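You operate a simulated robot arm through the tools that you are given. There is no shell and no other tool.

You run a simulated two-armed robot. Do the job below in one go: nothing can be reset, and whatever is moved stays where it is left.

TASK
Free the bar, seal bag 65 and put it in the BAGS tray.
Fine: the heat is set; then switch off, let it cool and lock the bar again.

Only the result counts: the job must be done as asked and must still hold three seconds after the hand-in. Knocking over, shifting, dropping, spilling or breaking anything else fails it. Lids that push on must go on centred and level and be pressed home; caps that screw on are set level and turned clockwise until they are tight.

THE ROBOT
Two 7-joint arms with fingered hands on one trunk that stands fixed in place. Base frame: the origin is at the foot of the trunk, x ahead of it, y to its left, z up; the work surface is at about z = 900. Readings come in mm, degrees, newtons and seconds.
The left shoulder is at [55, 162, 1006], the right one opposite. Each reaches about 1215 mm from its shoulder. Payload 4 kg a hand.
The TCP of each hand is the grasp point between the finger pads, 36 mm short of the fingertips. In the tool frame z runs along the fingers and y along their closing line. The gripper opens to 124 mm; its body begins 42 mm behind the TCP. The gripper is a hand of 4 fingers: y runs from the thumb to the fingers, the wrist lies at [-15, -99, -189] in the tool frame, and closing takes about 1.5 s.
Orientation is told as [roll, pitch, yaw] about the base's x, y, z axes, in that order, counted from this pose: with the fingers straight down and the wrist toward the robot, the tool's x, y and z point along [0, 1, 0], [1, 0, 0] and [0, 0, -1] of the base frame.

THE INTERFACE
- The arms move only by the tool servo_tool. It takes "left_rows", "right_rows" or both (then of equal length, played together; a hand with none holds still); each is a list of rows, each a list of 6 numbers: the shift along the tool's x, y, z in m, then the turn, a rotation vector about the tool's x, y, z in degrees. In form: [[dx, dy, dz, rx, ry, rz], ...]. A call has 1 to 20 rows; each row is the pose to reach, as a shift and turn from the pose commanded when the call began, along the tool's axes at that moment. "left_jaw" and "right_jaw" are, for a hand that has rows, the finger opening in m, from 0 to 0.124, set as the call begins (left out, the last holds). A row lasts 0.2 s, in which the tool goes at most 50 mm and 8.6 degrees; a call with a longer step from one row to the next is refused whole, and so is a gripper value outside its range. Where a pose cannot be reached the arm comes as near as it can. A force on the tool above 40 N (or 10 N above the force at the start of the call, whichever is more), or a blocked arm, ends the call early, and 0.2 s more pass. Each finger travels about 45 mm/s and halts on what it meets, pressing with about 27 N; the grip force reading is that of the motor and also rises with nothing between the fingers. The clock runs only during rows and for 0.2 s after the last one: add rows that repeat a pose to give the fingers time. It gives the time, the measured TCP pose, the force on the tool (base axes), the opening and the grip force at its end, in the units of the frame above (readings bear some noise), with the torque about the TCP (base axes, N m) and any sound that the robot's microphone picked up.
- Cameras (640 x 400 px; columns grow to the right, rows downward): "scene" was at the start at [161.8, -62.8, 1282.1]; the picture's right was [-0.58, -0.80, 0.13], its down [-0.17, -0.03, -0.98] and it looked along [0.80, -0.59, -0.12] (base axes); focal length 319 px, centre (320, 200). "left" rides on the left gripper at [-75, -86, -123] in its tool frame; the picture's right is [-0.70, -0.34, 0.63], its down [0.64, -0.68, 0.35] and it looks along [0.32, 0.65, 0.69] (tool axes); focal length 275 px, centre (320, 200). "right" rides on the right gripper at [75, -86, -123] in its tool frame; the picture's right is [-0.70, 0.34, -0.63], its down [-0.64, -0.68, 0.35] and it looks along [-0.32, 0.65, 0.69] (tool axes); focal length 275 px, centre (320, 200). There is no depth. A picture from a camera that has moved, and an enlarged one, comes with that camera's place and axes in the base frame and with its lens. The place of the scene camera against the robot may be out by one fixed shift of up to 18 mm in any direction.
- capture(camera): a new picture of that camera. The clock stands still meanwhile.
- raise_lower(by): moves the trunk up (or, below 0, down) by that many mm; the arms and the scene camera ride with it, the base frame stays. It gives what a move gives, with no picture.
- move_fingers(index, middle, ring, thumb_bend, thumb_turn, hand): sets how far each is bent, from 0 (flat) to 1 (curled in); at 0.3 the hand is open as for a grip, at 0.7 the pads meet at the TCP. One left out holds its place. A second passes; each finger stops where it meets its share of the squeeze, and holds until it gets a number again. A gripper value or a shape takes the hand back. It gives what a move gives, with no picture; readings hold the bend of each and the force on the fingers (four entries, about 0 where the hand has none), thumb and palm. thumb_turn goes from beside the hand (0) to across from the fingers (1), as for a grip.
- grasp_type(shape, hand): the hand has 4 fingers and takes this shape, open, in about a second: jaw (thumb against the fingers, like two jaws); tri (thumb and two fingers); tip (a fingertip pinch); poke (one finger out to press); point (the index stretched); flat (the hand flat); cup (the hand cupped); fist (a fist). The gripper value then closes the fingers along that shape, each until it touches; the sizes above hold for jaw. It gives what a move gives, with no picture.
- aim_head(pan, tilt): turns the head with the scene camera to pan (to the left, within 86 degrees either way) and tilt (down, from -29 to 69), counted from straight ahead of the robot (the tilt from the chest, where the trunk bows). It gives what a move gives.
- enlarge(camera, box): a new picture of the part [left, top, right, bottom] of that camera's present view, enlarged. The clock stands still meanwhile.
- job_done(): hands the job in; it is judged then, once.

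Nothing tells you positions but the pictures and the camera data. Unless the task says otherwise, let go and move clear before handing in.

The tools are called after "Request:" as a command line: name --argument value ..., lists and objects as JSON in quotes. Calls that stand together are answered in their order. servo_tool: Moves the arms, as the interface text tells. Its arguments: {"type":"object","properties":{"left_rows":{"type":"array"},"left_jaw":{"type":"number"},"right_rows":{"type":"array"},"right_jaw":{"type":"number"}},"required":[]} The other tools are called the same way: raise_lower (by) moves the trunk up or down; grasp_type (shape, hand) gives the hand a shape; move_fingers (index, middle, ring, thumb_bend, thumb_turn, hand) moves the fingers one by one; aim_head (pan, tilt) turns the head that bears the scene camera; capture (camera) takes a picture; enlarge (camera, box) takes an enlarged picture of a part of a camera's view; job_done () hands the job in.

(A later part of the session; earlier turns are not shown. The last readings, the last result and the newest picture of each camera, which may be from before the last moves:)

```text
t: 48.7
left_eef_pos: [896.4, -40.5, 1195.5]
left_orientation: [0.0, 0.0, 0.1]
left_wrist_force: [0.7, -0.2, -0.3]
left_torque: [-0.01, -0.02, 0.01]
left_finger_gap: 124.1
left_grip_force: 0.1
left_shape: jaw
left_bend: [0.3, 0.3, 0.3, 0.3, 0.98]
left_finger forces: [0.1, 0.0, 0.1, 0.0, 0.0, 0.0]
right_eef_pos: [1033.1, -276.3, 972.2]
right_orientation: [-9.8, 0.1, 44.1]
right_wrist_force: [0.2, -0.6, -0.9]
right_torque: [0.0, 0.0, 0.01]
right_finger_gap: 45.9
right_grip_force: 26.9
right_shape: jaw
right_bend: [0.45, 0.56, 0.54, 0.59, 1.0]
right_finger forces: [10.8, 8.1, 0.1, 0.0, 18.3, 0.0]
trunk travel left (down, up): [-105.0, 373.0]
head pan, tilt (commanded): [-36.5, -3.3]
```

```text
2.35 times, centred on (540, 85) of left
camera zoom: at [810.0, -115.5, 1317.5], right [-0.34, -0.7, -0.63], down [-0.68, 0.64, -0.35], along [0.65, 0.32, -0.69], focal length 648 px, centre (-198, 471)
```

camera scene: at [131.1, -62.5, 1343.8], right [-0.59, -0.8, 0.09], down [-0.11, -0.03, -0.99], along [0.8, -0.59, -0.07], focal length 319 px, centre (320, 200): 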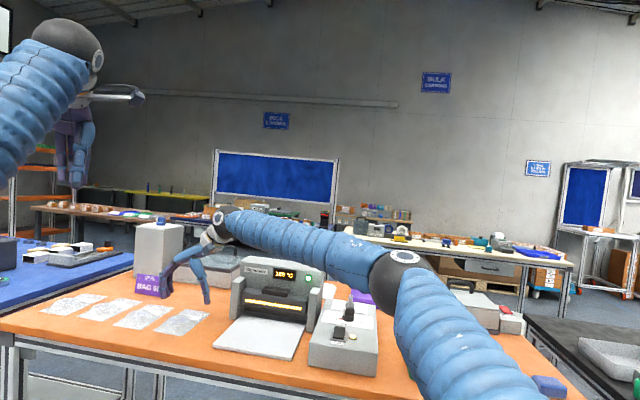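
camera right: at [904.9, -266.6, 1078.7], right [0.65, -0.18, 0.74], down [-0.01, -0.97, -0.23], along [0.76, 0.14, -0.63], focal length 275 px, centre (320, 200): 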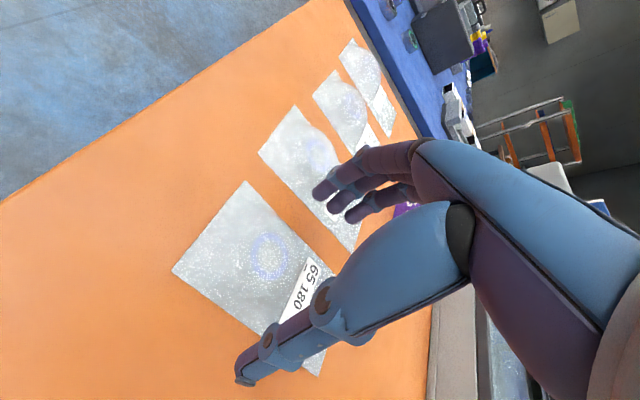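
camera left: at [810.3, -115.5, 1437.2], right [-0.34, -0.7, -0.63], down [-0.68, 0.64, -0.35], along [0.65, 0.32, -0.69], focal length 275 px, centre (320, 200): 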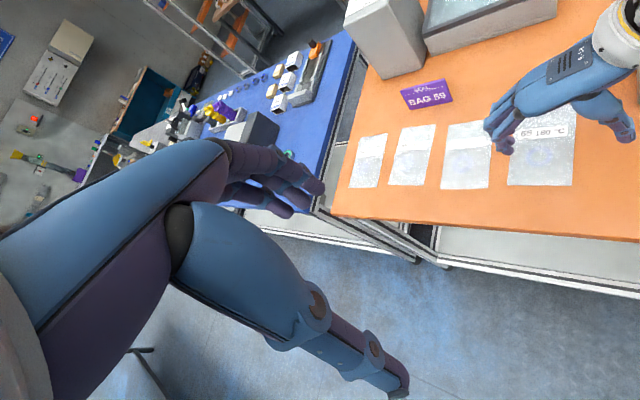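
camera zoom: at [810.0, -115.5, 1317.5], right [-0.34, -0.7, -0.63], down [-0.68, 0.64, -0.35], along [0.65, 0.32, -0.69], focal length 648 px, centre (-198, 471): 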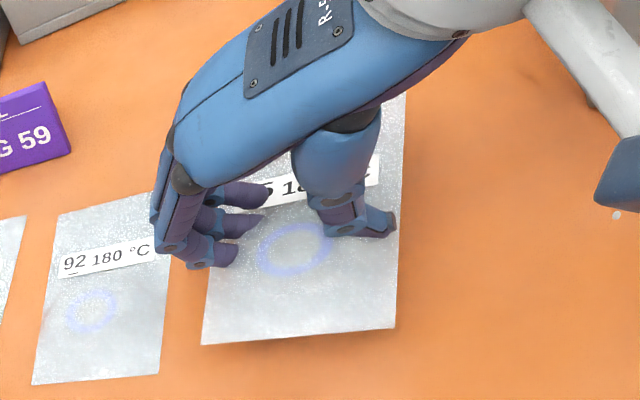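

The bag is lifted, level and stable, with its mouth about 97 mm ahead of the TCP. I'll check the sealer's gap under the bar before carrying it there.

Request:
enlarge --camera "scene" --box '[225, 155, 355, 265]'

Request:
capture --camera "scene"

```text
3.64 times, centred on (290, 210) of scene
camera zoom: at [212.2, -62.4, 1186.7], right [-0.56, -0.8, 0.19], down [-0.28, -0.03, -0.96], along [0.78, -0.59, -0.2], focal length 1159 px, centre (429, 164)
```

zoom: 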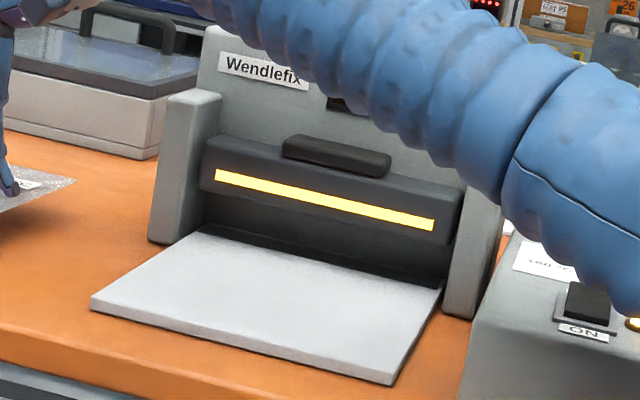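

```text
taken
camera scene: at [212.2, -62.4, 1186.7], right [-0.56, -0.8, 0.19], down [-0.28, -0.03, -0.96], along [0.78, -0.59, -0.2], focal length 319 px, centre (320, 200)
```

scene: 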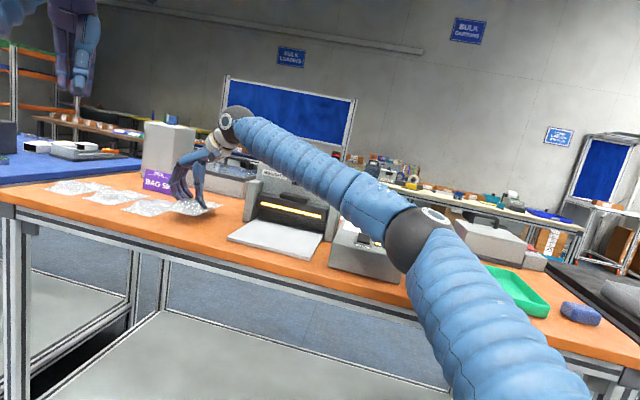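

The gap under the bar is about 40 mm high. I'll lift and retreat from the sealer side first. Then I'll carry the bag in front of the plate with its mouth kept ahead of the posts.

Request:
servo_tool --right_rows '[[0.008, 0, -0.012, 0, 0, 0], [0.02, -0.002, -0.03, 0, 0, 0], [0.035, -0.005, -0.05, 0, 0, 0], [0.049, -0.01, -0.0675, 0, 0, 0], [0.051, -0.03, -0.068, 0, 0, 0], [0.053, -0.055, -0.068, 0, 0, 0], [0.056, -0.08, -0.069, 0, 0, 0], [0.058, -0.105, -0.069, 0, 0, 0], [0.061, -0.13, -0.07, 0, 0, 0], [0.063, -0.155, -0.07, 0, 0, 0], [0.066, -0.18, -0.07, 0, 0, 0], [0.068, -0.205, -0.071, 0, 0, 0], [0.07, -0.225, -0.071, 0, 0, 0], [0.0704, -0.2375, -0.0713, 0, 0, 0], [0.0704, -0.2375, -0.0713, 0, 0, 0]]'

Request:
capture --camera "scene"

Request:
capture --camera "right"

Request:
capture --camera "left"

```text
t: 51.9
left_eef_pos: [897.1, -42.0, 1194.9]
left_orientation: [0.0, 0.1, 0.0]
left_wrist_force: [-1.0, -0.3, -0.5]
left_torque: [0.01, -0.03, 0.0]
left_finger_gap: 123.8
left_grip_force: 0.0
left_shape: jaw
left_bend: [0.3, 0.3, 0.3, 0.3, 0.98]
left_finger forces: [0.0, 0.0, 0.0, 0.0, 0.0, 0.0]
right_eef_pos: [805.9, -380.7, 1031.4]
right_orientation: [-9.8, 0.2, 44.0]
right_wrist_force: [0.2, 0.1, -0.3]
right_torque: [-0.03, 0.01, 0.01]
right_finger_gap: 45.4
right_grip_force: 27.0
right_shape: jaw
right_bend: [0.44, 0.56, 0.54, 0.59, 1.0]
right_finger forces: [10.9, 7.9, 0.0, 0.0, 18.2, 0.1]
trunk travel left (down, up): [-105.0, 373.0]
head pan, tilt (commanded): [-36.5, -3.3]
```

```text
taken
camera scene: at [212.6, -62.6, 1186.4], right [-0.56, -0.8, 0.19], down [-0.28, -0.03, -0.96], along [0.78, -0.59, -0.21], focal length 319 px, centre (320, 200)
```

scene: 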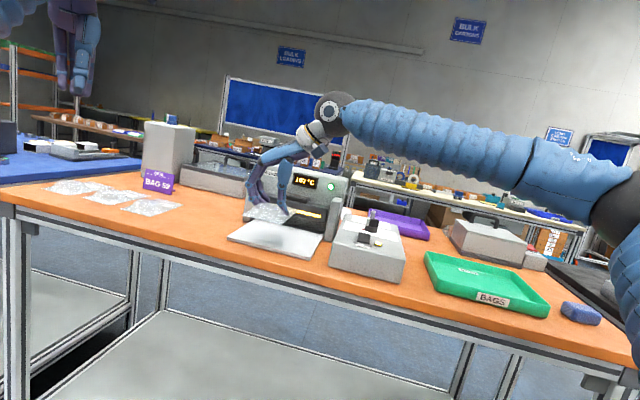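

```text
taken
camera right: at [678.0, -372.4, 1139.5], right [0.65, -0.18, 0.74], down [-0.01, -0.97, -0.23], along [0.76, 0.14, -0.63], focal length 275 px, centre (320, 200)
```

right: 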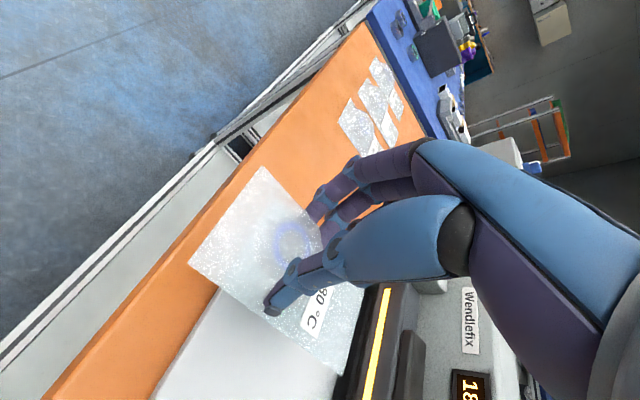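

```text
taken
camera left: at [810.5, -115.6, 1316.9], right [-0.34, -0.7, -0.63], down [-0.68, 0.64, -0.35], along [0.65, 0.32, -0.69], focal length 275 px, centre (320, 200)
```

left: 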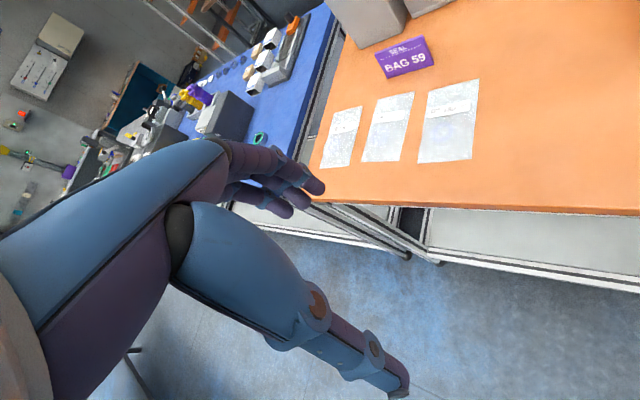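

The bag rides steadily in front of the sealer. I'll enlarge the right view to measure the bag's mouth corner against the bar before inserting.

Request:
enlarge --camera "right" --box '[170, 150, 440, 400]'

Request:
enlarge --camera "scene" --box '[215, 145, 355, 275]'

```text
1.60 times, centred on (305, 275) of right
camera zoom: at [678.0, -372.4, 1139.5], right [0.65, -0.18, 0.74], down [-0.01, -0.97, -0.23], along [0.76, 0.14, -0.63], focal length 440 px, centre (344, 80)
```

zoom: 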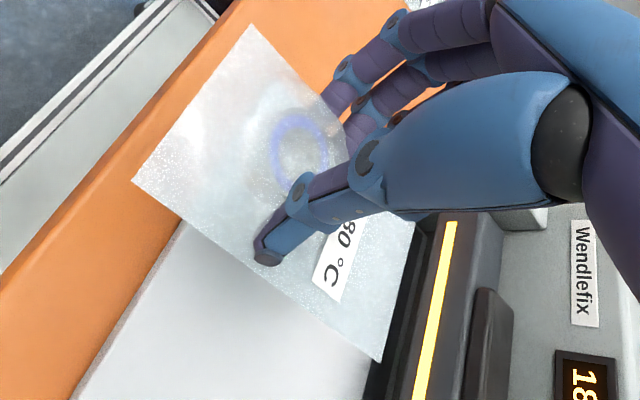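

```text
3.08 times, centred on (285, 210) of scene
camera zoom: at [212.6, -62.6, 1186.4], right [-0.56, -0.8, 0.19], down [-0.28, -0.03, -0.96], along [0.78, -0.59, -0.21], focal length 981 px, centre (428, 169)
```

zoom: 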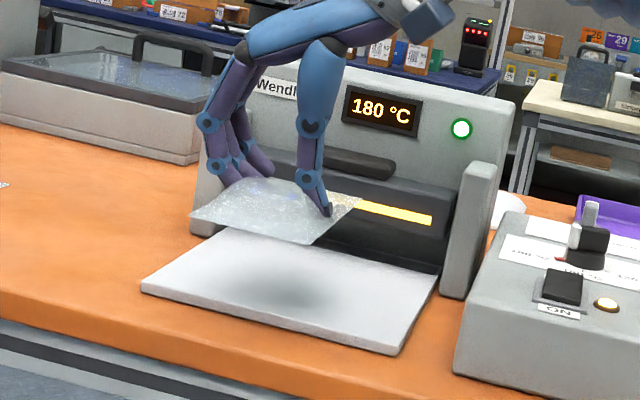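

The mouth centre is 78 mm in front of the bar face and 3.5 mm off centre, and well aligned. I'll lower to just above the plate and slide forward 75 mm, then check.

Request:
servo_tool --right_rows '[[0.003, 0, 0.017, 0, 0, 0], [0.0062, 0, 0.035, 0, 0, 0], [0.0094, 0, 0.0535, 0, 0, 0], [0.0123, 0, 0.0699, 0, 0, 0], [-0.0025, 0, 0.0725, 0, 0, 0], [-0.0172, 0, 0.0751, 0, 0, 0], [-0.032, 0, 0.0777, 0, 0, 0], [-0.0468, 0, 0.0803, 0, 0, 0], [-0.0616, 0, 0.0829, 0, 0, 0], [-0.0616, 0, 0.0829, 0, 0, 0]]'

Request:
enlarge --camera "right" --box '[170, 150, 440, 400]'

Request:
enlarge --camera "scene" --box '[225, 155, 345, 265]'

```text
t: 54.1
left_eef_pos: [895.3, -40.6, 1195.9]
left_orientation: [-0.1, -0.1, 0.0]
left_wrist_force: [0.4, 0.2, -0.1]
left_torque: [0.02, 0.01, 0.01]
left_finger_gap: 123.5
left_grip_force: 0.1
left_shape: jaw
left_bend: [0.3, 0.3, 0.3, 0.3, 0.98]
left_finger forces: [0.0, 0.0, 0.0, 0.0, 0.1, 0.0]
right_eef_pos: [859.1, -434.6, 960.2]
right_orientation: [-9.9, 0.1, 44.2]
right_wrist_force: [0.3, 0.5, -1.0]
right_torque: [-0.03, 0.02, 0.02]
right_finger_gap: 45.6
right_grip_force: 26.7
right_shape: jaw
right_bend: [0.44, 0.56, 0.54, 0.59, 1.0]
right_finger forces: [11.0, 7.9, 0.0, 0.1, 18.0, 0.1]
trunk travel left (down, up): [-105.0, 373.0]
head pan, tilt (commanded): [-36.5, -3.3]
```

```text
1.60 times, centred on (305, 275) of right
camera zoom: at [730.2, -426.3, 1068.8], right [0.65, -0.18, 0.74], down [-0.01, -0.97, -0.23], along [0.76, 0.14, -0.63], focal length 440 px, centre (344, 80)
```

zoom: 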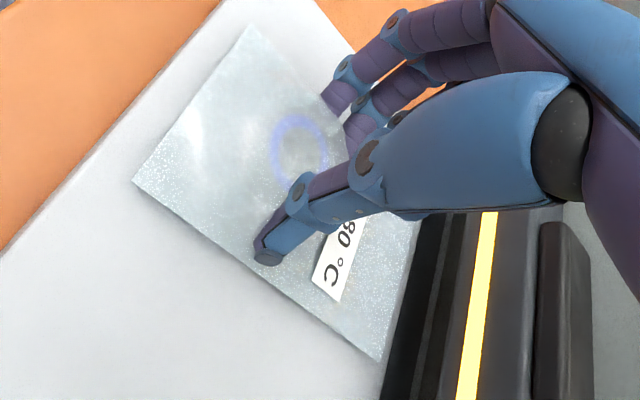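

```text
3.64 times, centred on (285, 210) of scene
camera zoom: at [212.4, -62.6, 1186.5], right [-0.56, -0.8, 0.19], down [-0.28, -0.03, -0.96], along [0.78, -0.59, -0.21], focal length 1159 px, centre (447, 164)
```

zoom: 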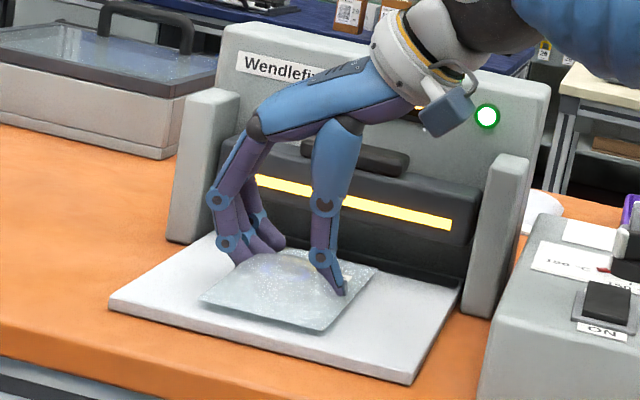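

The bag is in line, with its mouth now just short of the bar. I'll zoom into the dark jaw region to see where the lower pad lies.

Request:
enlarge --camera "right" --box '[320, 260, 440, 400]'

Request:
enlarge --camera "scene" --box '[280, 195, 350, 245]'

```text
2.86 times, centred on (380, 330) of right
camera zoom: at [730.2, -426.3, 1068.8], right [0.65, -0.18, 0.74], down [-0.01, -0.97, -0.23], along [0.76, 0.14, -0.63], focal length 786 px, centre (149, -171)
```

zoom: 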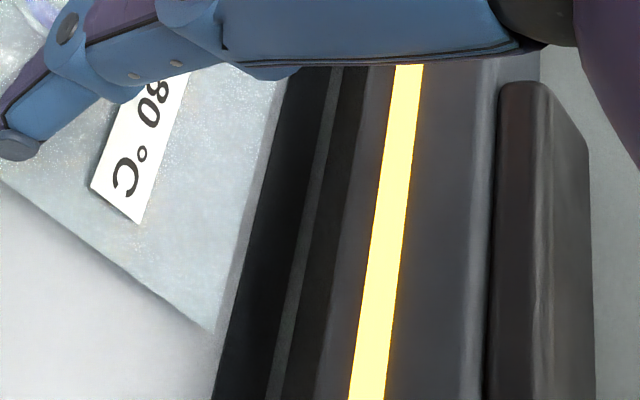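

```text
8.00 times, centred on (315, 220) of scene
camera zoom: at [212.4, -62.6, 1186.5], right [-0.56, -0.8, 0.19], down [-0.28, -0.03, -0.96], along [0.78, -0.59, -0.21], focal length 2550 px, centre (360, 40)
```

zoom: 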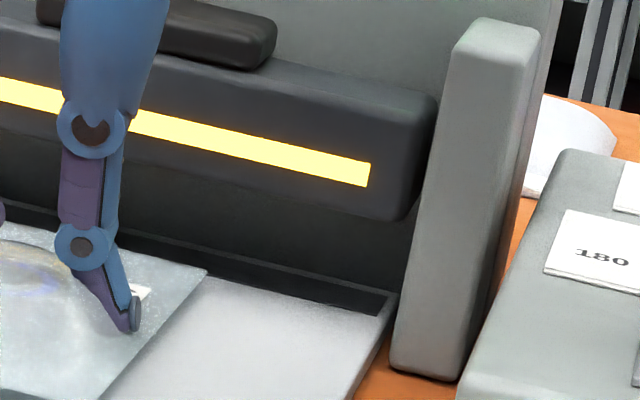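

The plate ends about 18 mm behind the bar face. The black lower pad spans about 18 to 48 mm behind it, up to the body wall. I'll insert the mouth to about 43 mm, which is 46 mm more.

Request:
servo_tool --right_rows '[[-0.0079, 0, 0.0014, 0, 0, 0], [-0.0158, 0, 0.0028, 0, 0, 0], [-0.0236, 0, 0.0042, 0, 0, 0], [-0.0315, 0, 0.0056, 0, 0, 0], [-0.0394, 0, 0.0069, 0, 0, 0], [-0.0443, 0, 0.0078, 0, 0, 0], [-0.0443, 0, 0.0078, 0, 0, 0]]'

Request:
enlarge --camera "right" --box '[260, 220, 440, 400]'

Request:
enlarge --camera "scene" --box '[225, 155, 345, 265]'

```text
t: 55.7
left_eef_pos: [897.5, -40.0, 1195.5]
left_orientation: [0.0, 0.0, 0.1]
left_wrist_force: [-1.1, 0.0, 0.2]
left_torque: [0.01, 0.01, 0.0]
left_finger_gap: 123.9
left_grip_force: 0.1
left_shape: jaw
left_bend: [0.3, 0.3, 0.3, 0.3, 0.98]
left_finger forces: [0.0, 0.1, 0.1, 0.0, 0.0, 0.0]
right_eef_pos: [888.8, -468.6, 959.6]
right_orientation: [-9.8, 0.1, 44.2]
right_wrist_force: [-0.3, -0.6, -1.8]
right_torque: [0.0, 0.0, -0.01]
right_finger_gap: 45.3
right_grip_force: 26.8
right_shape: jaw
right_bend: [0.44, 0.56, 0.54, 0.59, 1.0]
right_finger forces: [10.9, 7.9, 0.0, 0.0, 18.1, 0.1]
trunk travel left (down, up): [-105.0, 373.0]
head pan, tilt (commanded): [-36.5, -3.3]
```

```text
2.22 times, centred on (350, 310) of right
camera zoom: at [760.9, -459.5, 1068.2], right [0.65, -0.18, 0.74], down [-0.01, -0.97, -0.23], along [0.76, 0.14, -0.63], focal length 612 px, centre (253, -44)
```

zoom: 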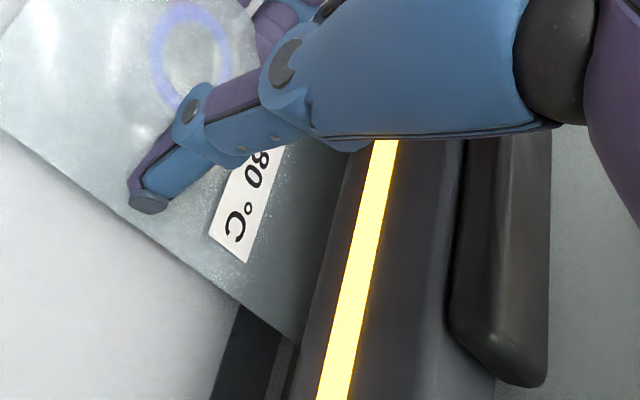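

```text
3.64 times, centred on (285, 210) of scene
camera zoom: at [212.5, -62.7, 1186.5], right [-0.56, -0.8, 0.19], down [-0.28, -0.03, -0.96], along [0.78, -0.59, -0.21], focal length 1159 px, centre (447, 164)
```

zoom: 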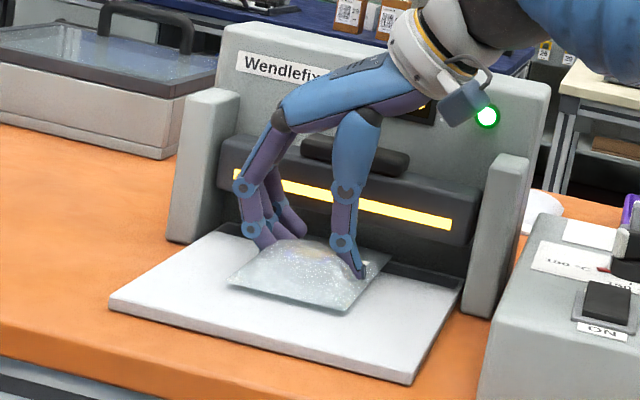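

The mouth is under the bar by about 42 mm. I'll now lower the bag gently onto the plate.

Request:
servo_tool --right_rows '[[0.0005, 0, 0.003, 0, 0, 0], [0.001, 0, 0.006, 0, 0, 0], [0.0014, 0, 0.008, 0, 0, 0], [0.0014, 0, 0.008, 0, 0, 0]]'

Request:
enlarge --camera "scene" --box '[245, 195, 315, 255]'

```text
t: 56.7
left_eef_pos: [895.5, -41.9, 1197.2]
left_orientation: [0.0, 0.0, 0.2]
left_wrist_force: [0.6, -0.1, 0.3]
left_torque: [0.01, -0.03, 0.01]
left_finger_gap: 123.8
left_grip_force: 0.1
left_shape: jaw
left_bend: [0.3, 0.3, 0.3, 0.3, 0.98]
left_finger forces: [0.0, 0.0, 0.0, 0.1, 0.0, 0.0]
right_eef_pos: [888.4, -467.4, 954.1]
right_orientation: [-9.9, 0.1, 44.1]
right_wrist_force: [1.1, -1.8, 12.4]
right_torque: [-0.06, -0.08, -0.06]
right_finger_gap: 45.7
right_grip_force: 27.0
right_shape: jaw
right_bend: [0.44, 0.56, 0.54, 0.59, 1.0]
right_finger forces: [11.4, 9.5, 0.0, 0.0, 23.5, 0.0]
trunk travel left (down, up): [-105.0, 373.0]
head pan, tilt (commanded): [-36.5, -3.3]
```

```text
6.67 times, centred on (280, 225) of scene
camera zoom: at [211.4, -62.4, 1187.0], right [-0.56, -0.8, 0.19], down [-0.28, -0.03, -0.96], along [0.78, -0.59, -0.2], focal length 2125 px, centre (587, 33)
```

zoom: 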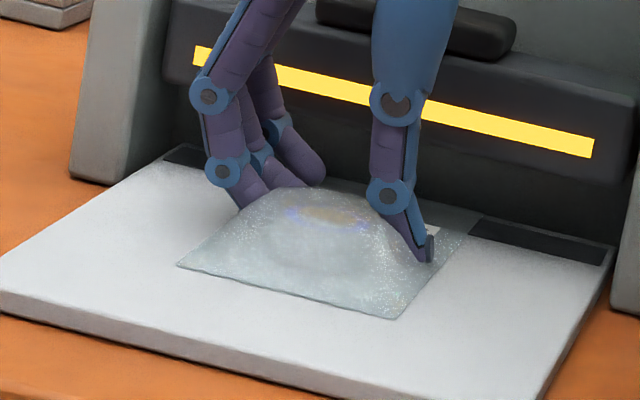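

The bag now rests on the plate (12 N upward). I'll release it by opening the fingers moderately.

Request:
servo_tool --right_rows '[[-0.0002, 0, -0.001, 0, 0, 0], [-0.0002, 0, -0.001, 0, 0, 0], [-0.0002, 0, -0.001, 0, 0, 0], [-0.0002, 0, -0.001, 0, 0, 0], [-0.0002, 0, -0.001, 0, 0, 0], [-0.0002, 0, -0.001, 0, 0, 0]]' --right_jaw 0.09

Request:
enlarge --camera "scene" --box '[225, 155, 345, 265]'

Request:
enlarge --camera "right" --box '[170, 150, 440, 400]'

```text
t: 58.1
left_eef_pos: [897.2, -41.7, 1195.8]
left_orientation: [0.0, 0.0, 0.2]
left_wrist_force: [-0.1, 0.0, -0.3]
left_torque: [-0.01, -0.03, 0.01]
left_finger_gap: 124.0
left_grip_force: 0.0
left_shape: jaw
left_bend: [0.3, 0.3, 0.3, 0.3, 0.98]
left_finger forces: [0.1, 0.1, 0.0, 0.0, 0.0, 0.1]
right_eef_pos: [888.6, -467.2, 952.6]
right_orientation: [-9.8, 0.0, 44.2]
right_wrist_force: [-0.6, -0.7, -0.3]
right_torque: [-0.02, 0.01, -0.01]
right_finger_gap: 90.0
right_grip_force: 0.0
right_shape: jaw
right_bend: [0.34, 0.37, 0.36, 0.39, 0.99]
right_finger forces: [0.0, 0.0, 0.0, 0.0, 0.1, 0.0]
trunk travel left (down, up): [-105.0, 373.0]
head pan, tilt (commanded): [-36.5, -3.3]
```

```text
3.64 times, centred on (285, 210) of scene
camera zoom: at [212.5, -62.6, 1186.4], right [-0.56, -0.8, 0.19], down [-0.28, -0.03, -0.96], along [0.78, -0.59, -0.21], focal length 1159 px, centre (447, 164)
```

zoom: 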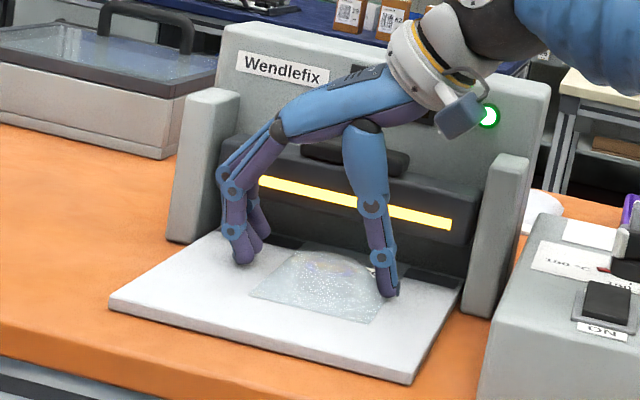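

```text
1.60 times, centred on (305, 275) of right
camera zoom: at [761.1, -459.7, 1060.6], right [0.65, -0.18, 0.74], down [-0.01, -0.97, -0.23], along [0.76, 0.14, -0.63], focal length 440 px, centre (344, 80)
```

zoom: 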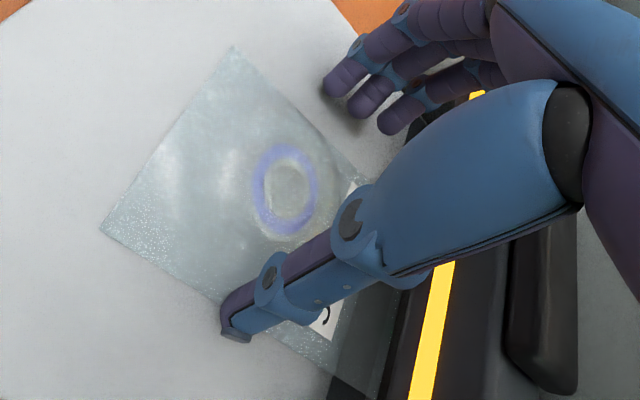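

The bag lies on the plate with its mouth at about 42–45 mm under the bar and is only slightly shifted sideways. I'll lift the hand clear.

Request:
servo_tool --right_rows '[[-0.002, 0, -0.01, 0, 0, 0], [-0.004, 0, -0.022, 0, 0, 0], [-0.0045, 0, -0.04, 0, 0, 0], [-0.002, 0, -0.065, 0, 0, 0], [0.003, 0, -0.095, 0, 0, 0], [0.0087, 0, -0.1234, 0, 0, 0], [0.0087, 0, -0.1234, 0, 0, 0]]'

Request:
capture --camera "scene"

Request:
enlarge --camera "scene" --box '[225, 175, 345, 265]'

Request:
capture --camera "right"

```text
t: 59.7
left_eef_pos: [895.7, -41.2, 1196.1]
left_orientation: [0.0, 0.2, 0.0]
left_wrist_force: [0.0, -1.0, 0.1]
left_torque: [-0.01, 0.05, -0.03]
left_finger_gap: 124.1
left_grip_force: 0.1
left_shape: jaw
left_bend: [0.3, 0.3, 0.3, 0.3, 0.98]
left_finger forces: [0.0, 0.1, 0.0, 0.0, 0.0, 0.0]
right_eef_pos: [868.1, -446.2, 1072.2]
right_orientation: [-9.8, 0.2, 44.1]
right_wrist_force: [0.7, -0.3, -0.1]
right_torque: [-0.02, 0.0, 0.01]
right_finger_gap: 89.8
right_grip_force: 0.0
right_shape: jaw
right_bend: [0.34, 0.37, 0.36, 0.39, 0.99]
right_finger forces: [0.0, 0.1, 0.1, 0.1, 0.0, 0.0]
trunk travel left (down, up): [-105.0, 373.0]
head pan, tilt (commanded): [-36.5, -3.3]
```

```text
taken
camera scene: at [212.9, -62.9, 1186.1], right [-0.56, -0.8, 0.19], down [-0.28, -0.03, -0.96], along [0.78, -0.59, -0.21], focal length 319 px, centre (320, 200)
```

scene: 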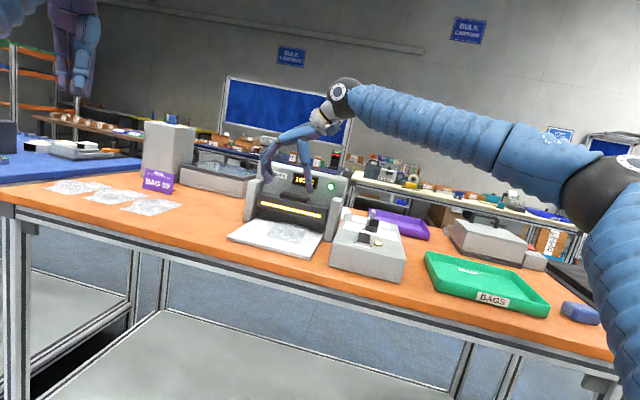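

```text
4.44 times, centred on (285, 220) of scene
camera zoom: at [212.9, -62.9, 1186.1], right [-0.56, -0.8, 0.19], down [-0.28, -0.03, -0.96], along [0.78, -0.59, -0.21], focal length 1416 px, centre (476, 111)
```

zoom: 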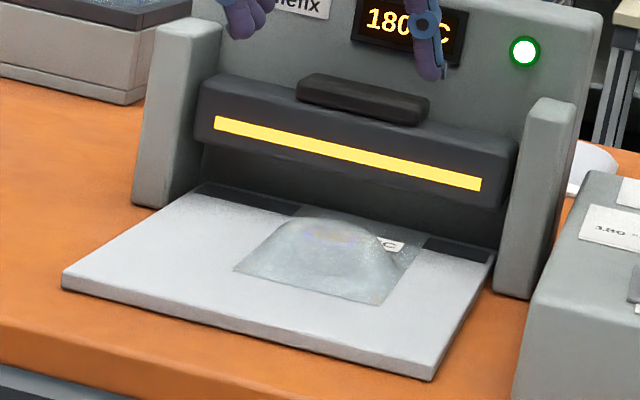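

```text
taken
camera right: at [740.6, -437.8, 1180.6], right [0.65, -0.18, 0.74], down [-0.01, -0.97, -0.23], along [0.76, 0.14, -0.63], focal length 275 px, centre (320, 200)
```

right: 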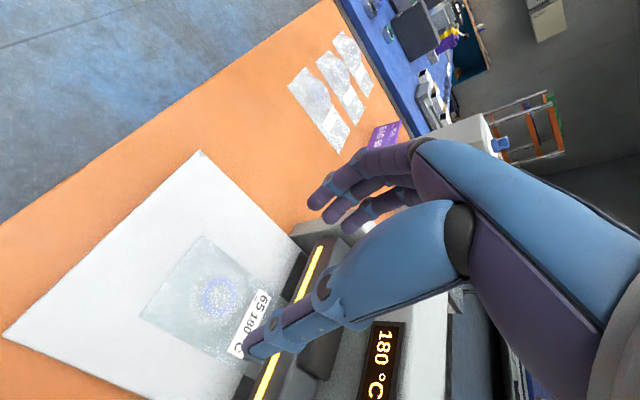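

The bag lies with its mouth across the dark sealing pad under the bar. Next I'll close the fingers and turn the hand so the wrist is toward the robot, ready to push the bar handle down with the fingertips.

Request:
servo_tool --right_rows '[[0, 0, -0.015, 0, 0, 8], [-0.004, 0, -0.03, 0, 0, 16], [-0.01, 0, -0.034, 0, 0, 24], [-0.018, 0.001, -0.034, 0, 0, 32], [-0.026, 0.001, -0.033, 0, 0, 40], [-0.034, 0.002, -0.032, 0, 0, 48], [-0.042, 0.002, -0.031, 0, 0, 56], [-0.05, 0.003, -0.03, 0, 0, 64], [-0.056, 0.003, -0.029, 0, 0, 72], [-0.06, 0.004, -0.028, 0, 0, 80], [-0.0615, 0.004, -0.0278, 0, 0, 87], [-0.0615, 0.004, -0.0278, 0, 0, 89.7], [-0.0615, 0.004, -0.0278, 0, 0, 89.7]]' --right_jaw 0.012

Request:
enlarge --camera "scene" --box '[205, 80, 365, 270]'

```text
t: 62.5
left_eef_pos: [895.2, -39.9, 1196.6]
left_orientation: [-0.1, -0.1, 0.2]
left_wrist_force: [0.6, 0.3, -0.3]
left_torque: [0.0, 0.0, 0.02]
left_finger_gap: 123.9
left_grip_force: 0.0
left_shape: jaw
left_bend: [0.3, 0.3, 0.3, 0.3, 0.98]
left_finger forces: [0.0, 0.1, 0.0, 0.1, 0.0, 0.1]
right_eef_pos: [911.1, -482.6, 1110.7]
right_orientation: [-0.3, -9.8, -45.6]
right_wrist_force: [0.4, -0.4, -0.2]
right_torque: [-0.03, 0.01, 0.03]
right_finger_gap: 12.1
right_grip_force: 0.0
right_shape: jaw
right_bend: [0.63, 0.65, 0.64, 0.68, 1.0]
right_finger forces: [0.0, 0.0, 0.0, 0.0, 0.0, 0.0]
trunk travel left (down, up): [-105.0, 373.0]
head pan, tilt (commanded): [-36.5, -3.3]
```

```text
2.11 times, centred on (285, 175) of scene
camera zoom: at [212.4, -62.5, 1186.5], right [-0.56, -0.8, 0.19], down [-0.28, -0.03, -0.96], along [0.78, -0.59, -0.21], focal length 671 px, centre (394, 253)
```

zoom: 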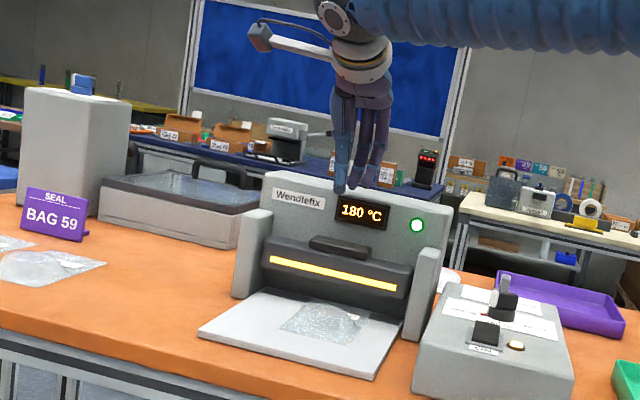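

Request:
servo_tool --right_rows '[[0, 0, 0, -5, 0, 0], [0, 0, 0, -10, 0, 0], [0, 0, 0, -15, 0, 0], [0, 0, 0, -15, 0, 0]]'

Request:
capture --camera "right"

Request:
enlarge --camera "scene" --box '[225, 120, 345, 260]'

```text
t: 63.5
left_eef_pos: [896.2, -41.5, 1195.9]
left_orientation: [0.0, -0.1, 0.2]
left_wrist_force: [0.9, 0.3, -0.5]
left_torque: [0.01, 0.0, 0.03]
left_finger_gap: 124.0
left_grip_force: 0.1
left_shape: jaw
left_bend: [0.3, 0.3, 0.3, 0.3, 0.98]
left_finger forces: [0.0, 0.1, 0.0, 0.1, 0.0, 0.1]
right_eef_pos: [909.0, -484.1, 1111.3]
right_orientation: [-0.2, -24.7, -45.5]
right_wrist_force: [-0.3, 0.4, 0.3]
right_torque: [-0.01, -0.02, -0.01]
right_finger_gap: 12.2
right_grip_force: 0.2
right_shape: jaw
right_bend: [0.63, 0.65, 0.64, 0.68, 1.0]
right_finger forces: [0.1, 0.1, 0.0, 0.1, 0.1, 0.0]
trunk travel left (down, up): [-105.0, 373.0]
head pan, tilt (commanded): [-36.5, -3.3]
```

```text
taken
camera right: at [872.6, -338.4, 1185.3], right [-0.47, -0.51, 0.72], down [-0.79, -0.11, -0.6], along [0.39, -0.85, -0.35], focal length 275 px, centre (320, 200)
```

right: 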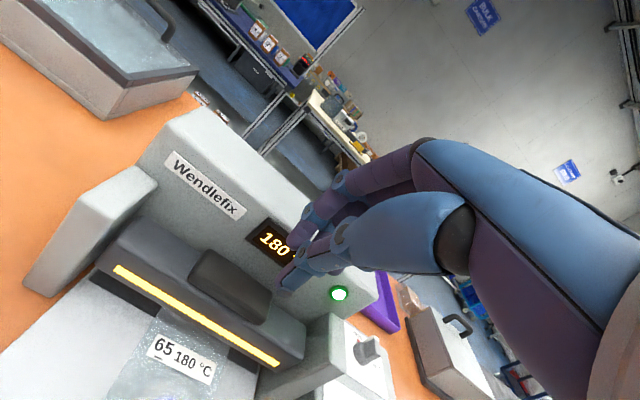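

```text
2.86 times, centred on (285, 190) of scene
camera zoom: at [212.5, -62.6, 1186.4], right [-0.56, -0.8, 0.19], down [-0.28, -0.03, -0.96], along [0.78, -0.59, -0.21], focal length 911 px, centre (420, 229)
```

zoom: 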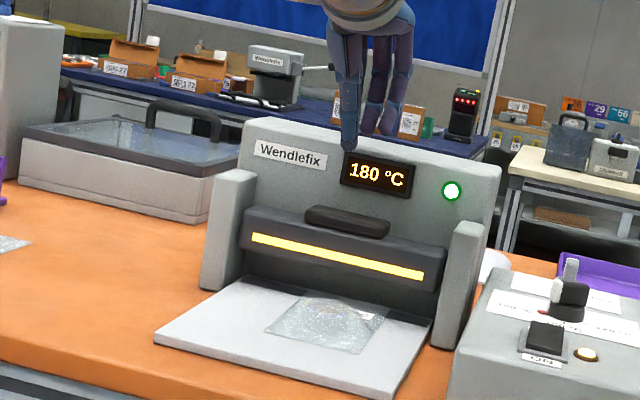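

The handle is in clear view, with its centre at about (947, -522, 990), and bag 65's label sits right at the bar. I'll bring the fingertips to just above the handle.

Request:
servo_tool --right_rows '[[0, 0.001, 0.02, 0, 0, 0], [0, 0.002, 0.042, 0, 0, 0], [0.0005, 0.0025, 0.064, 0, 0, 0], [0.0006, 0.0025, 0.0837, 0, 0, 0], [0.0006, 0.0025, 0.0837, 0, 0, 0]]'

Request:
enlarge --camera "right" --box '[100, 160, 400, 400]'

Request:
enlarge --camera "scene" --box '[235, 140, 345, 250]'

```text
t: 64.7
left_eef_pos: [892.5, -38.3, 1199.6]
left_orientation: [-0.2, -0.2, 0.2]
left_wrist_force: [-0.4, 0.3, -1.0]
left_torque: [-0.01, 0.0, 0.03]
left_finger_gap: 124.1
left_grip_force: 0.0
left_shape: jaw
left_bend: [0.3, 0.3, 0.3, 0.3, 0.98]
left_finger forces: [0.0, 0.0, 0.0, 0.1, 0.0, 0.0]
right_eef_pos: [933.5, -506.3, 1041.2]
right_orientation: [-0.1, -25.1, -45.4]
right_wrist_force: [-20.3, 25.9, 17.1]
right_torque: [-1.14, -0.83, -0.06]
right_finger_gap: 9.6
right_grip_force: 0.1
right_shape: jaw
right_bend: [0.63, 0.72, 0.64, 0.68, 1.0]
right_finger forces: [0.1, 34.0, 0.4, 0.1, 1.1, 0.1]
trunk travel left (down, up): [-105.0, 373.0]
head pan, tilt (commanded): [-36.5, -3.3]
```

```text
1.67 times, centred on (250, 280) of right
camera zoom: at [895.4, -361.4, 1116.6], right [-0.47, -0.51, 0.72], down [-0.79, -0.12, -0.6], along [0.39, -0.85, -0.35], focal length 459 px, centre (437, 67)
```

zoom: 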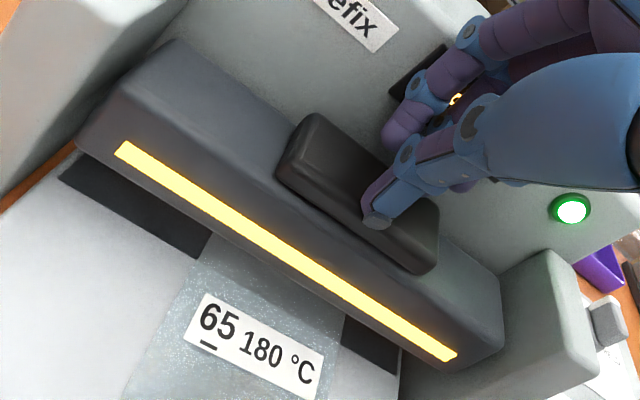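

```text
3.64 times, centred on (290, 195) of scene
camera zoom: at [208.7, -59.3, 1187.8], right [-0.56, -0.8, 0.19], down [-0.28, -0.04, -0.96], along [0.78, -0.59, -0.2], focal length 1159 px, centre (429, 218)
```

zoom: 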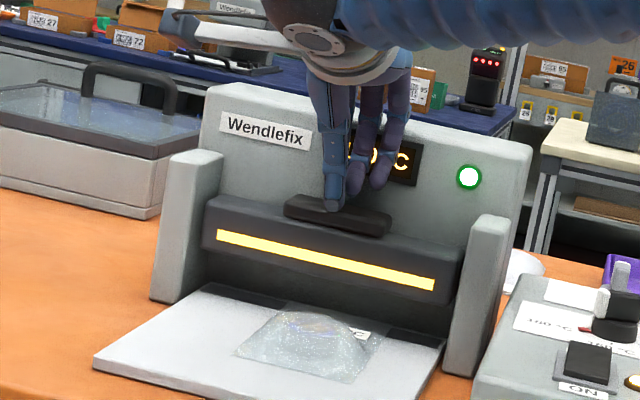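

The middle finger touched the sealer's front wall (34 N), so I'm backing off at once, away from the wall and up.

Request:
servo_tool --right_rows '[[0, -0.009, -0.006, 0, 0, 0], [0, -0.018, -0.012, 0, 0, 0], [0, -0.022, -0.022, 0, 0, 0], [0, -0.022, -0.022, 0, 0, 0]]'

Request:
enlarge --camera "right" --box '[100, 160, 400, 400]'

Request:
enlarge --camera "scene" --box '[215, 140, 355, 270]'

```text
t: 65.7
left_eef_pos: [896.4, -41.2, 1195.3]
left_orientation: [0.0, 0.1, 0.0]
left_wrist_force: [-0.7, -0.1, -0.5]
left_torque: [0.03, -0.02, 0.0]
left_finger_gap: 124.0
left_grip_force: 0.2
left_shape: jaw
left_bend: [0.3, 0.3, 0.3, 0.3, 0.98]
left_finger forces: [0.1, 0.0, 0.0, 0.0, 0.1, 0.0]
right_eef_pos: [916.1, -489.2, 1044.9]
right_orientation: [-0.1, -24.6, -45.5]
right_wrist_force: [-0.2, 1.0, -0.4]
right_torque: [0.01, -0.02, 0.0]
right_finger_gap: 12.2
right_grip_force: 0.0
right_shape: jaw
right_bend: [0.63, 0.65, 0.64, 0.68, 1.0]
right_finger forces: [0.0, 0.1, 0.0, 0.1, 0.0, 0.1]
trunk travel left (down, up): [-105.0, 373.0]
head pan, tilt (commanded): [-36.5, -3.3]
```

```text
1.67 times, centred on (250, 280) of right
camera zoom: at [878.6, -344.5, 1119.6], right [-0.47, -0.51, 0.72], down [-0.79, -0.11, -0.6], along [0.39, -0.85, -0.36], focal length 459 px, centre (437, 67)
```

zoom: 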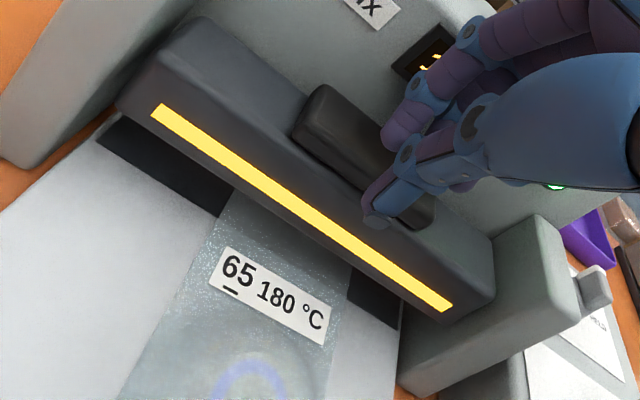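

```text
3.08 times, centred on (285, 205) of scene
camera zoom: at [213.0, -63.0, 1186.1], right [-0.56, -0.8, 0.19], down [-0.28, -0.03, -0.96], along [0.78, -0.59, -0.21], focal length 981 px, centre (428, 185)
```

zoom: 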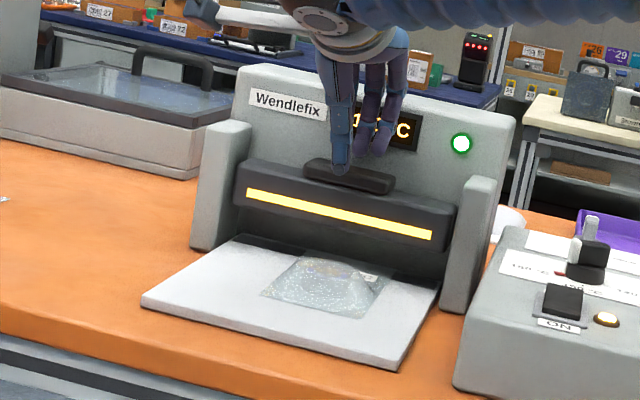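

Nothing seems to have moved. The closed fingers bulge too far toward the wall in this orientation. I'll turn the hand sideways, with the closing line along the bar, so the fingers' bulge runs parallel to the wall.

Request:
servo_tool --right_rows '[[0, -0.003, -0.02, 0, 0, 0], [0, -0.005, -0.04, 0, 0, 0], [0, -0.0065, -0.058, 0, 0, -6], [0, -0.0065, -0.058, 0, 0, -14], [0, -0.0065, -0.058, 0, 0, -22], [0, -0.0065, -0.058, 0, 0, -30], [0, -0.0065, -0.058, 0, 0, -38], [0, -0.0065, -0.058, 0, 0, -46], [0, -0.0065, -0.058, 0, 0, -54], [0, -0.0065, -0.058, 0, 0, -62], [0, -0.0065, -0.058, 0, 0, -70], [0, -0.0065, -0.058, 0, 0, -78], [0, -0.0065, -0.058, 0, 0, -86], [0, -0.0065, -0.058, 0, 0, -89.9], [0, -0.0065, -0.058, 0, 0, -89.9]]'

Request:
servo_tool --right_rows '[[0, 0, 0, 0, 6, 0], [0, 0, 0, 0, 12, 0], [0, 0, 0, 0, 17, 0], [0, 0, 0, 0, 17, 0]]'

Request:
capture --camera "right"

Request:
enlarge --camera "scene" --box '[205, 90, 365, 270]'

```text
t: 68.9
left_eef_pos: [896.2, -40.7, 1196.2]
left_orientation: [0.0, -0.1, 0.1]
left_wrist_force: [0.1, -0.8, 0.1]
left_torque: [0.0, -0.02, -0.01]
left_finger_gap: 124.0
left_grip_force: 0.1
left_shape: jaw
left_bend: [0.3, 0.3, 0.3, 0.3, 0.98]
left_finger forces: [0.1, 0.0, 0.0, 0.0, 0.0, 0.0]
right_eef_pos: [894.4, -467.7, 1095.5]
right_orientation: [-24.8, 0.3, 44.4]
right_wrist_force: [0.8, 1.0, 0.4]
right_torque: [0.0, 0.01, 0.0]
right_finger_gap: 11.7
right_grip_force: 0.0
right_shape: jaw
right_bend: [0.63, 0.65, 0.64, 0.68, 1.0]
right_finger forces: [0.0, 0.0, 0.0, 0.1, 0.1, 0.2]
trunk travel left (down, up): [-105.0, 373.0]
head pan, tilt (commanded): [-36.5, -3.3]
```

```text
t: 69.9
left_eef_pos: [895.9, -40.1, 1196.3]
left_orientation: [-0.1, 0.0, 0.1]
left_wrist_force: [0.3, 0.3, -0.2]
left_torque: [0.02, 0.01, 0.03]
left_finger_gap: 123.9
left_grip_force: 0.0
left_shape: jaw
left_bend: [0.3, 0.3, 0.3, 0.3, 0.98]
left_finger forces: [0.1, 0.1, 0.0, 0.0, 0.0, 0.0]
right_eef_pos: [893.8, -468.4, 1097.5]
right_orientation: [-7.7, 0.1, 44.3]
right_wrist_force: [0.5, 0.4, 0.4]
right_torque: [0.0, 0.01, 0.02]
right_finger_gap: 11.9
right_grip_force: 0.0
right_shape: jaw
right_bend: [0.63, 0.65, 0.64, 0.68, 1.0]
right_finger forces: [0.1, 0.0, 0.0, 0.1, 0.1, 0.0]
trunk travel left (down, up): [-105.0, 373.0]
head pan, tilt (commanded): [-36.5, -3.3]
```

```text
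taken
camera right: at [769.4, -462.7, 1208.0], right [0.66, -0.2, 0.72], down [-0.01, -0.97, -0.25], along [0.75, 0.16, -0.64], focal length 275 px, centre (320, 200)
```

right: 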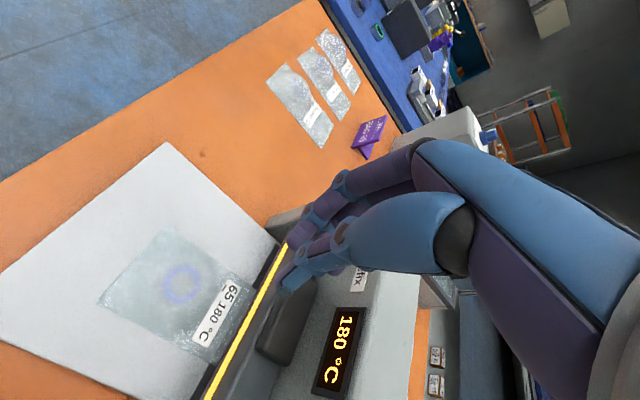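

```text
2.22 times, centred on (285, 180) of scene
camera zoom: at [212.2, -62.6, 1186.6], right [-0.56, -0.8, 0.19], down [-0.28, -0.03, -0.96], along [0.78, -0.59, -0.2], focal length 708 px, centre (398, 244)
```

zoom: 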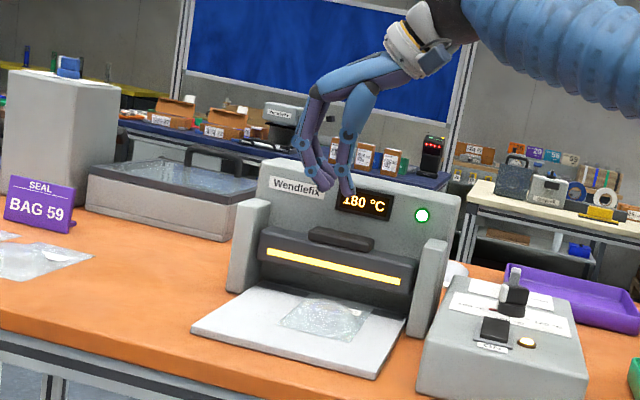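

The hand is now sideways with a slight backward lean. I'll bring the fingertips over the handle, still about 15 mm above it.

Request:
servo_tool --right_rows '[[-0.012, 0, 0.005, 0, 0, 0], [-0.024, 0, 0.012, 0, 0, 0], [-0.036, 0, 0.024, 0, 0, 0], [-0.046, 0, 0.038, 0, 0, 0], [-0.0519, 0.0006, 0.052, 0, 0, 0], [-0.0519, 0.0006, 0.063, 0, 0, 0], [-0.0519, 0.0006, 0.063, 0, 0, 0]]'

Request:
enlarge --camera "right" --box '[180, 180, 440, 400]'

Request:
enlarge --camera "scene" --box '[225, 120, 345, 250]'

```text
t: 71.5
left_eef_pos: [895.7, -40.0, 1196.4]
left_orientation: [0.0, -0.1, 0.2]
left_wrist_force: [-0.8, -0.4, -0.1]
left_torque: [0.0, 0.0, -0.01]
left_finger_gap: 124.0
left_grip_force: 0.1
left_shape: jaw
left_bend: [0.3, 0.3, 0.3, 0.3, 0.98]
left_finger forces: [0.0, 0.0, 0.0, 0.0, 0.0, 0.0]
right_eef_pos: [936.9, -509.3, 1039.3]
right_orientation: [-7.8, 0.2, 44.3]
right_wrist_force: [-0.1, -0.2, -0.4]
right_torque: [-0.02, 0.02, -0.03]
right_finger_gap: 11.9
right_grip_force: 0.1
right_shape: jaw
right_bend: [0.63, 0.65, 0.64, 0.68, 1.0]
right_finger forces: [0.0, 0.0, 0.0, 0.1, 0.1, 0.0]
trunk travel left (down, up): [-105.0, 373.0]
head pan, tilt (commanded): [-36.5, -3.3]
```

```text
1.82 times, centred on (310, 290) of right
camera zoom: at [811.9, -504.5, 1151.7], right [0.66, -0.2, 0.72], down [-0.01, -0.97, -0.25], along [0.75, 0.16, -0.64], focal length 500 px, centre (338, 36)
```

zoom: 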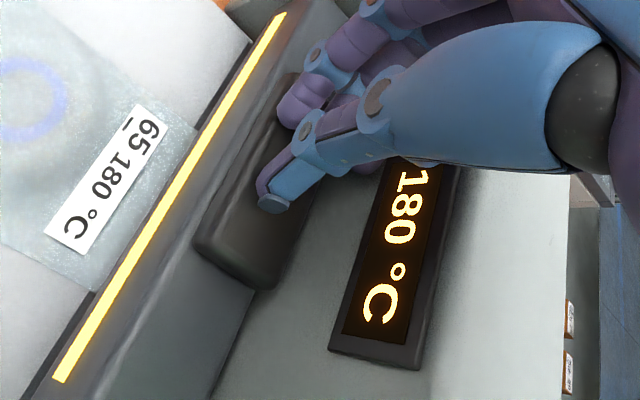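

```text
3.08 times, centred on (285, 185) of scene
camera zoom: at [212.4, -62.6, 1186.5], right [-0.56, -0.8, 0.19], down [-0.28, -0.03, -0.96], along [0.78, -0.59, -0.21], focal length 981 px, centre (428, 246)
```

zoom: 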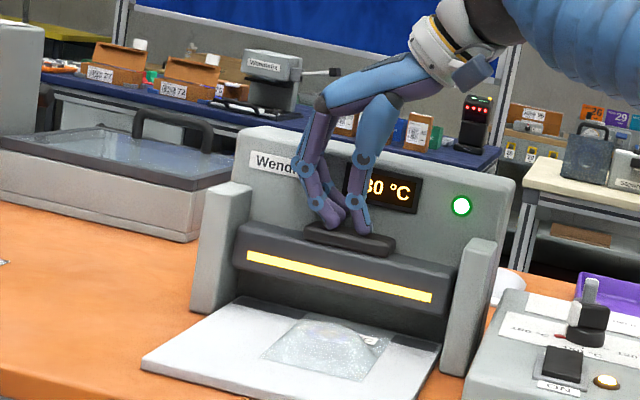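

The fingertips are right over the handle with no contact. I'll press straight down in small steps and watch the force.

Request:
servo_tool --right_rows '[[0.0005, 0, 0.004, 0, 0, 0], [0.0011, 0, 0.008, 0, 0, 0], [0.0016, 0, 0.012, 0, 0, 0], [0.0021, 0, 0.016, 0, 0, 0], [0.0027, 0, 0.02, 0, 0, 0]]'

Request:
enlarge --camera "scene" --box '[225, 120, 345, 250]'

```text
t: 72.7
left_eef_pos: [896.2, -40.5, 1195.7]
left_orientation: [0.0, 0.0, 0.1]
left_wrist_force: [0.0, -0.2, 0.9]
left_torque: [0.02, 0.0, -0.01]
left_finger_gap: 123.9
left_grip_force: 0.0
left_shape: jaw
left_bend: [0.3, 0.3, 0.3, 0.3, 0.98]
left_finger forces: [0.0, 0.0, 0.0, 0.0, 0.1, 0.0]
right_eef_pos: [937.9, -510.2, 1020.8]
right_orientation: [-7.8, 0.0, 44.3]
right_wrist_force: [0.5, 0.1, 5.5]
right_torque: [0.04, 0.04, -0.04]
right_finger_gap: 12.2
right_grip_force: 0.0
right_shape: jaw
right_bend: [0.63, 0.65, 0.64, 0.68, 1.0]
right_finger forces: [4.0, 0.0, 0.0, 0.1, 1.0, 0.0]
trunk travel left (down, up): [-105.0, 373.0]
head pan, tilt (commanded): [-36.5, -3.3]
```

```text
3.08 times, centred on (285, 185) of scene
camera zoom: at [212.1, -62.4, 1186.6], right [-0.56, -0.8, 0.19], down [-0.28, -0.03, -0.96], along [0.78, -0.59, -0.2], focal length 981 px, centre (428, 246)
```

zoom: 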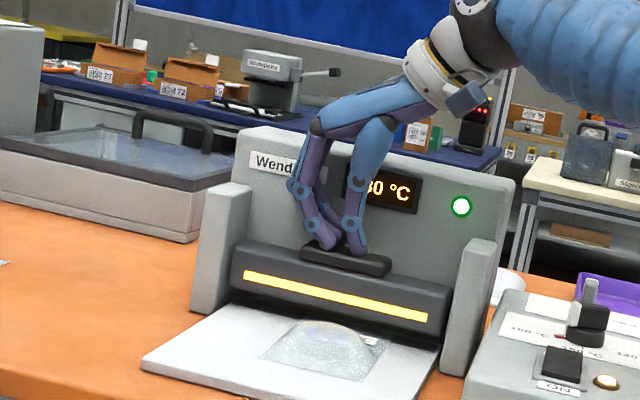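

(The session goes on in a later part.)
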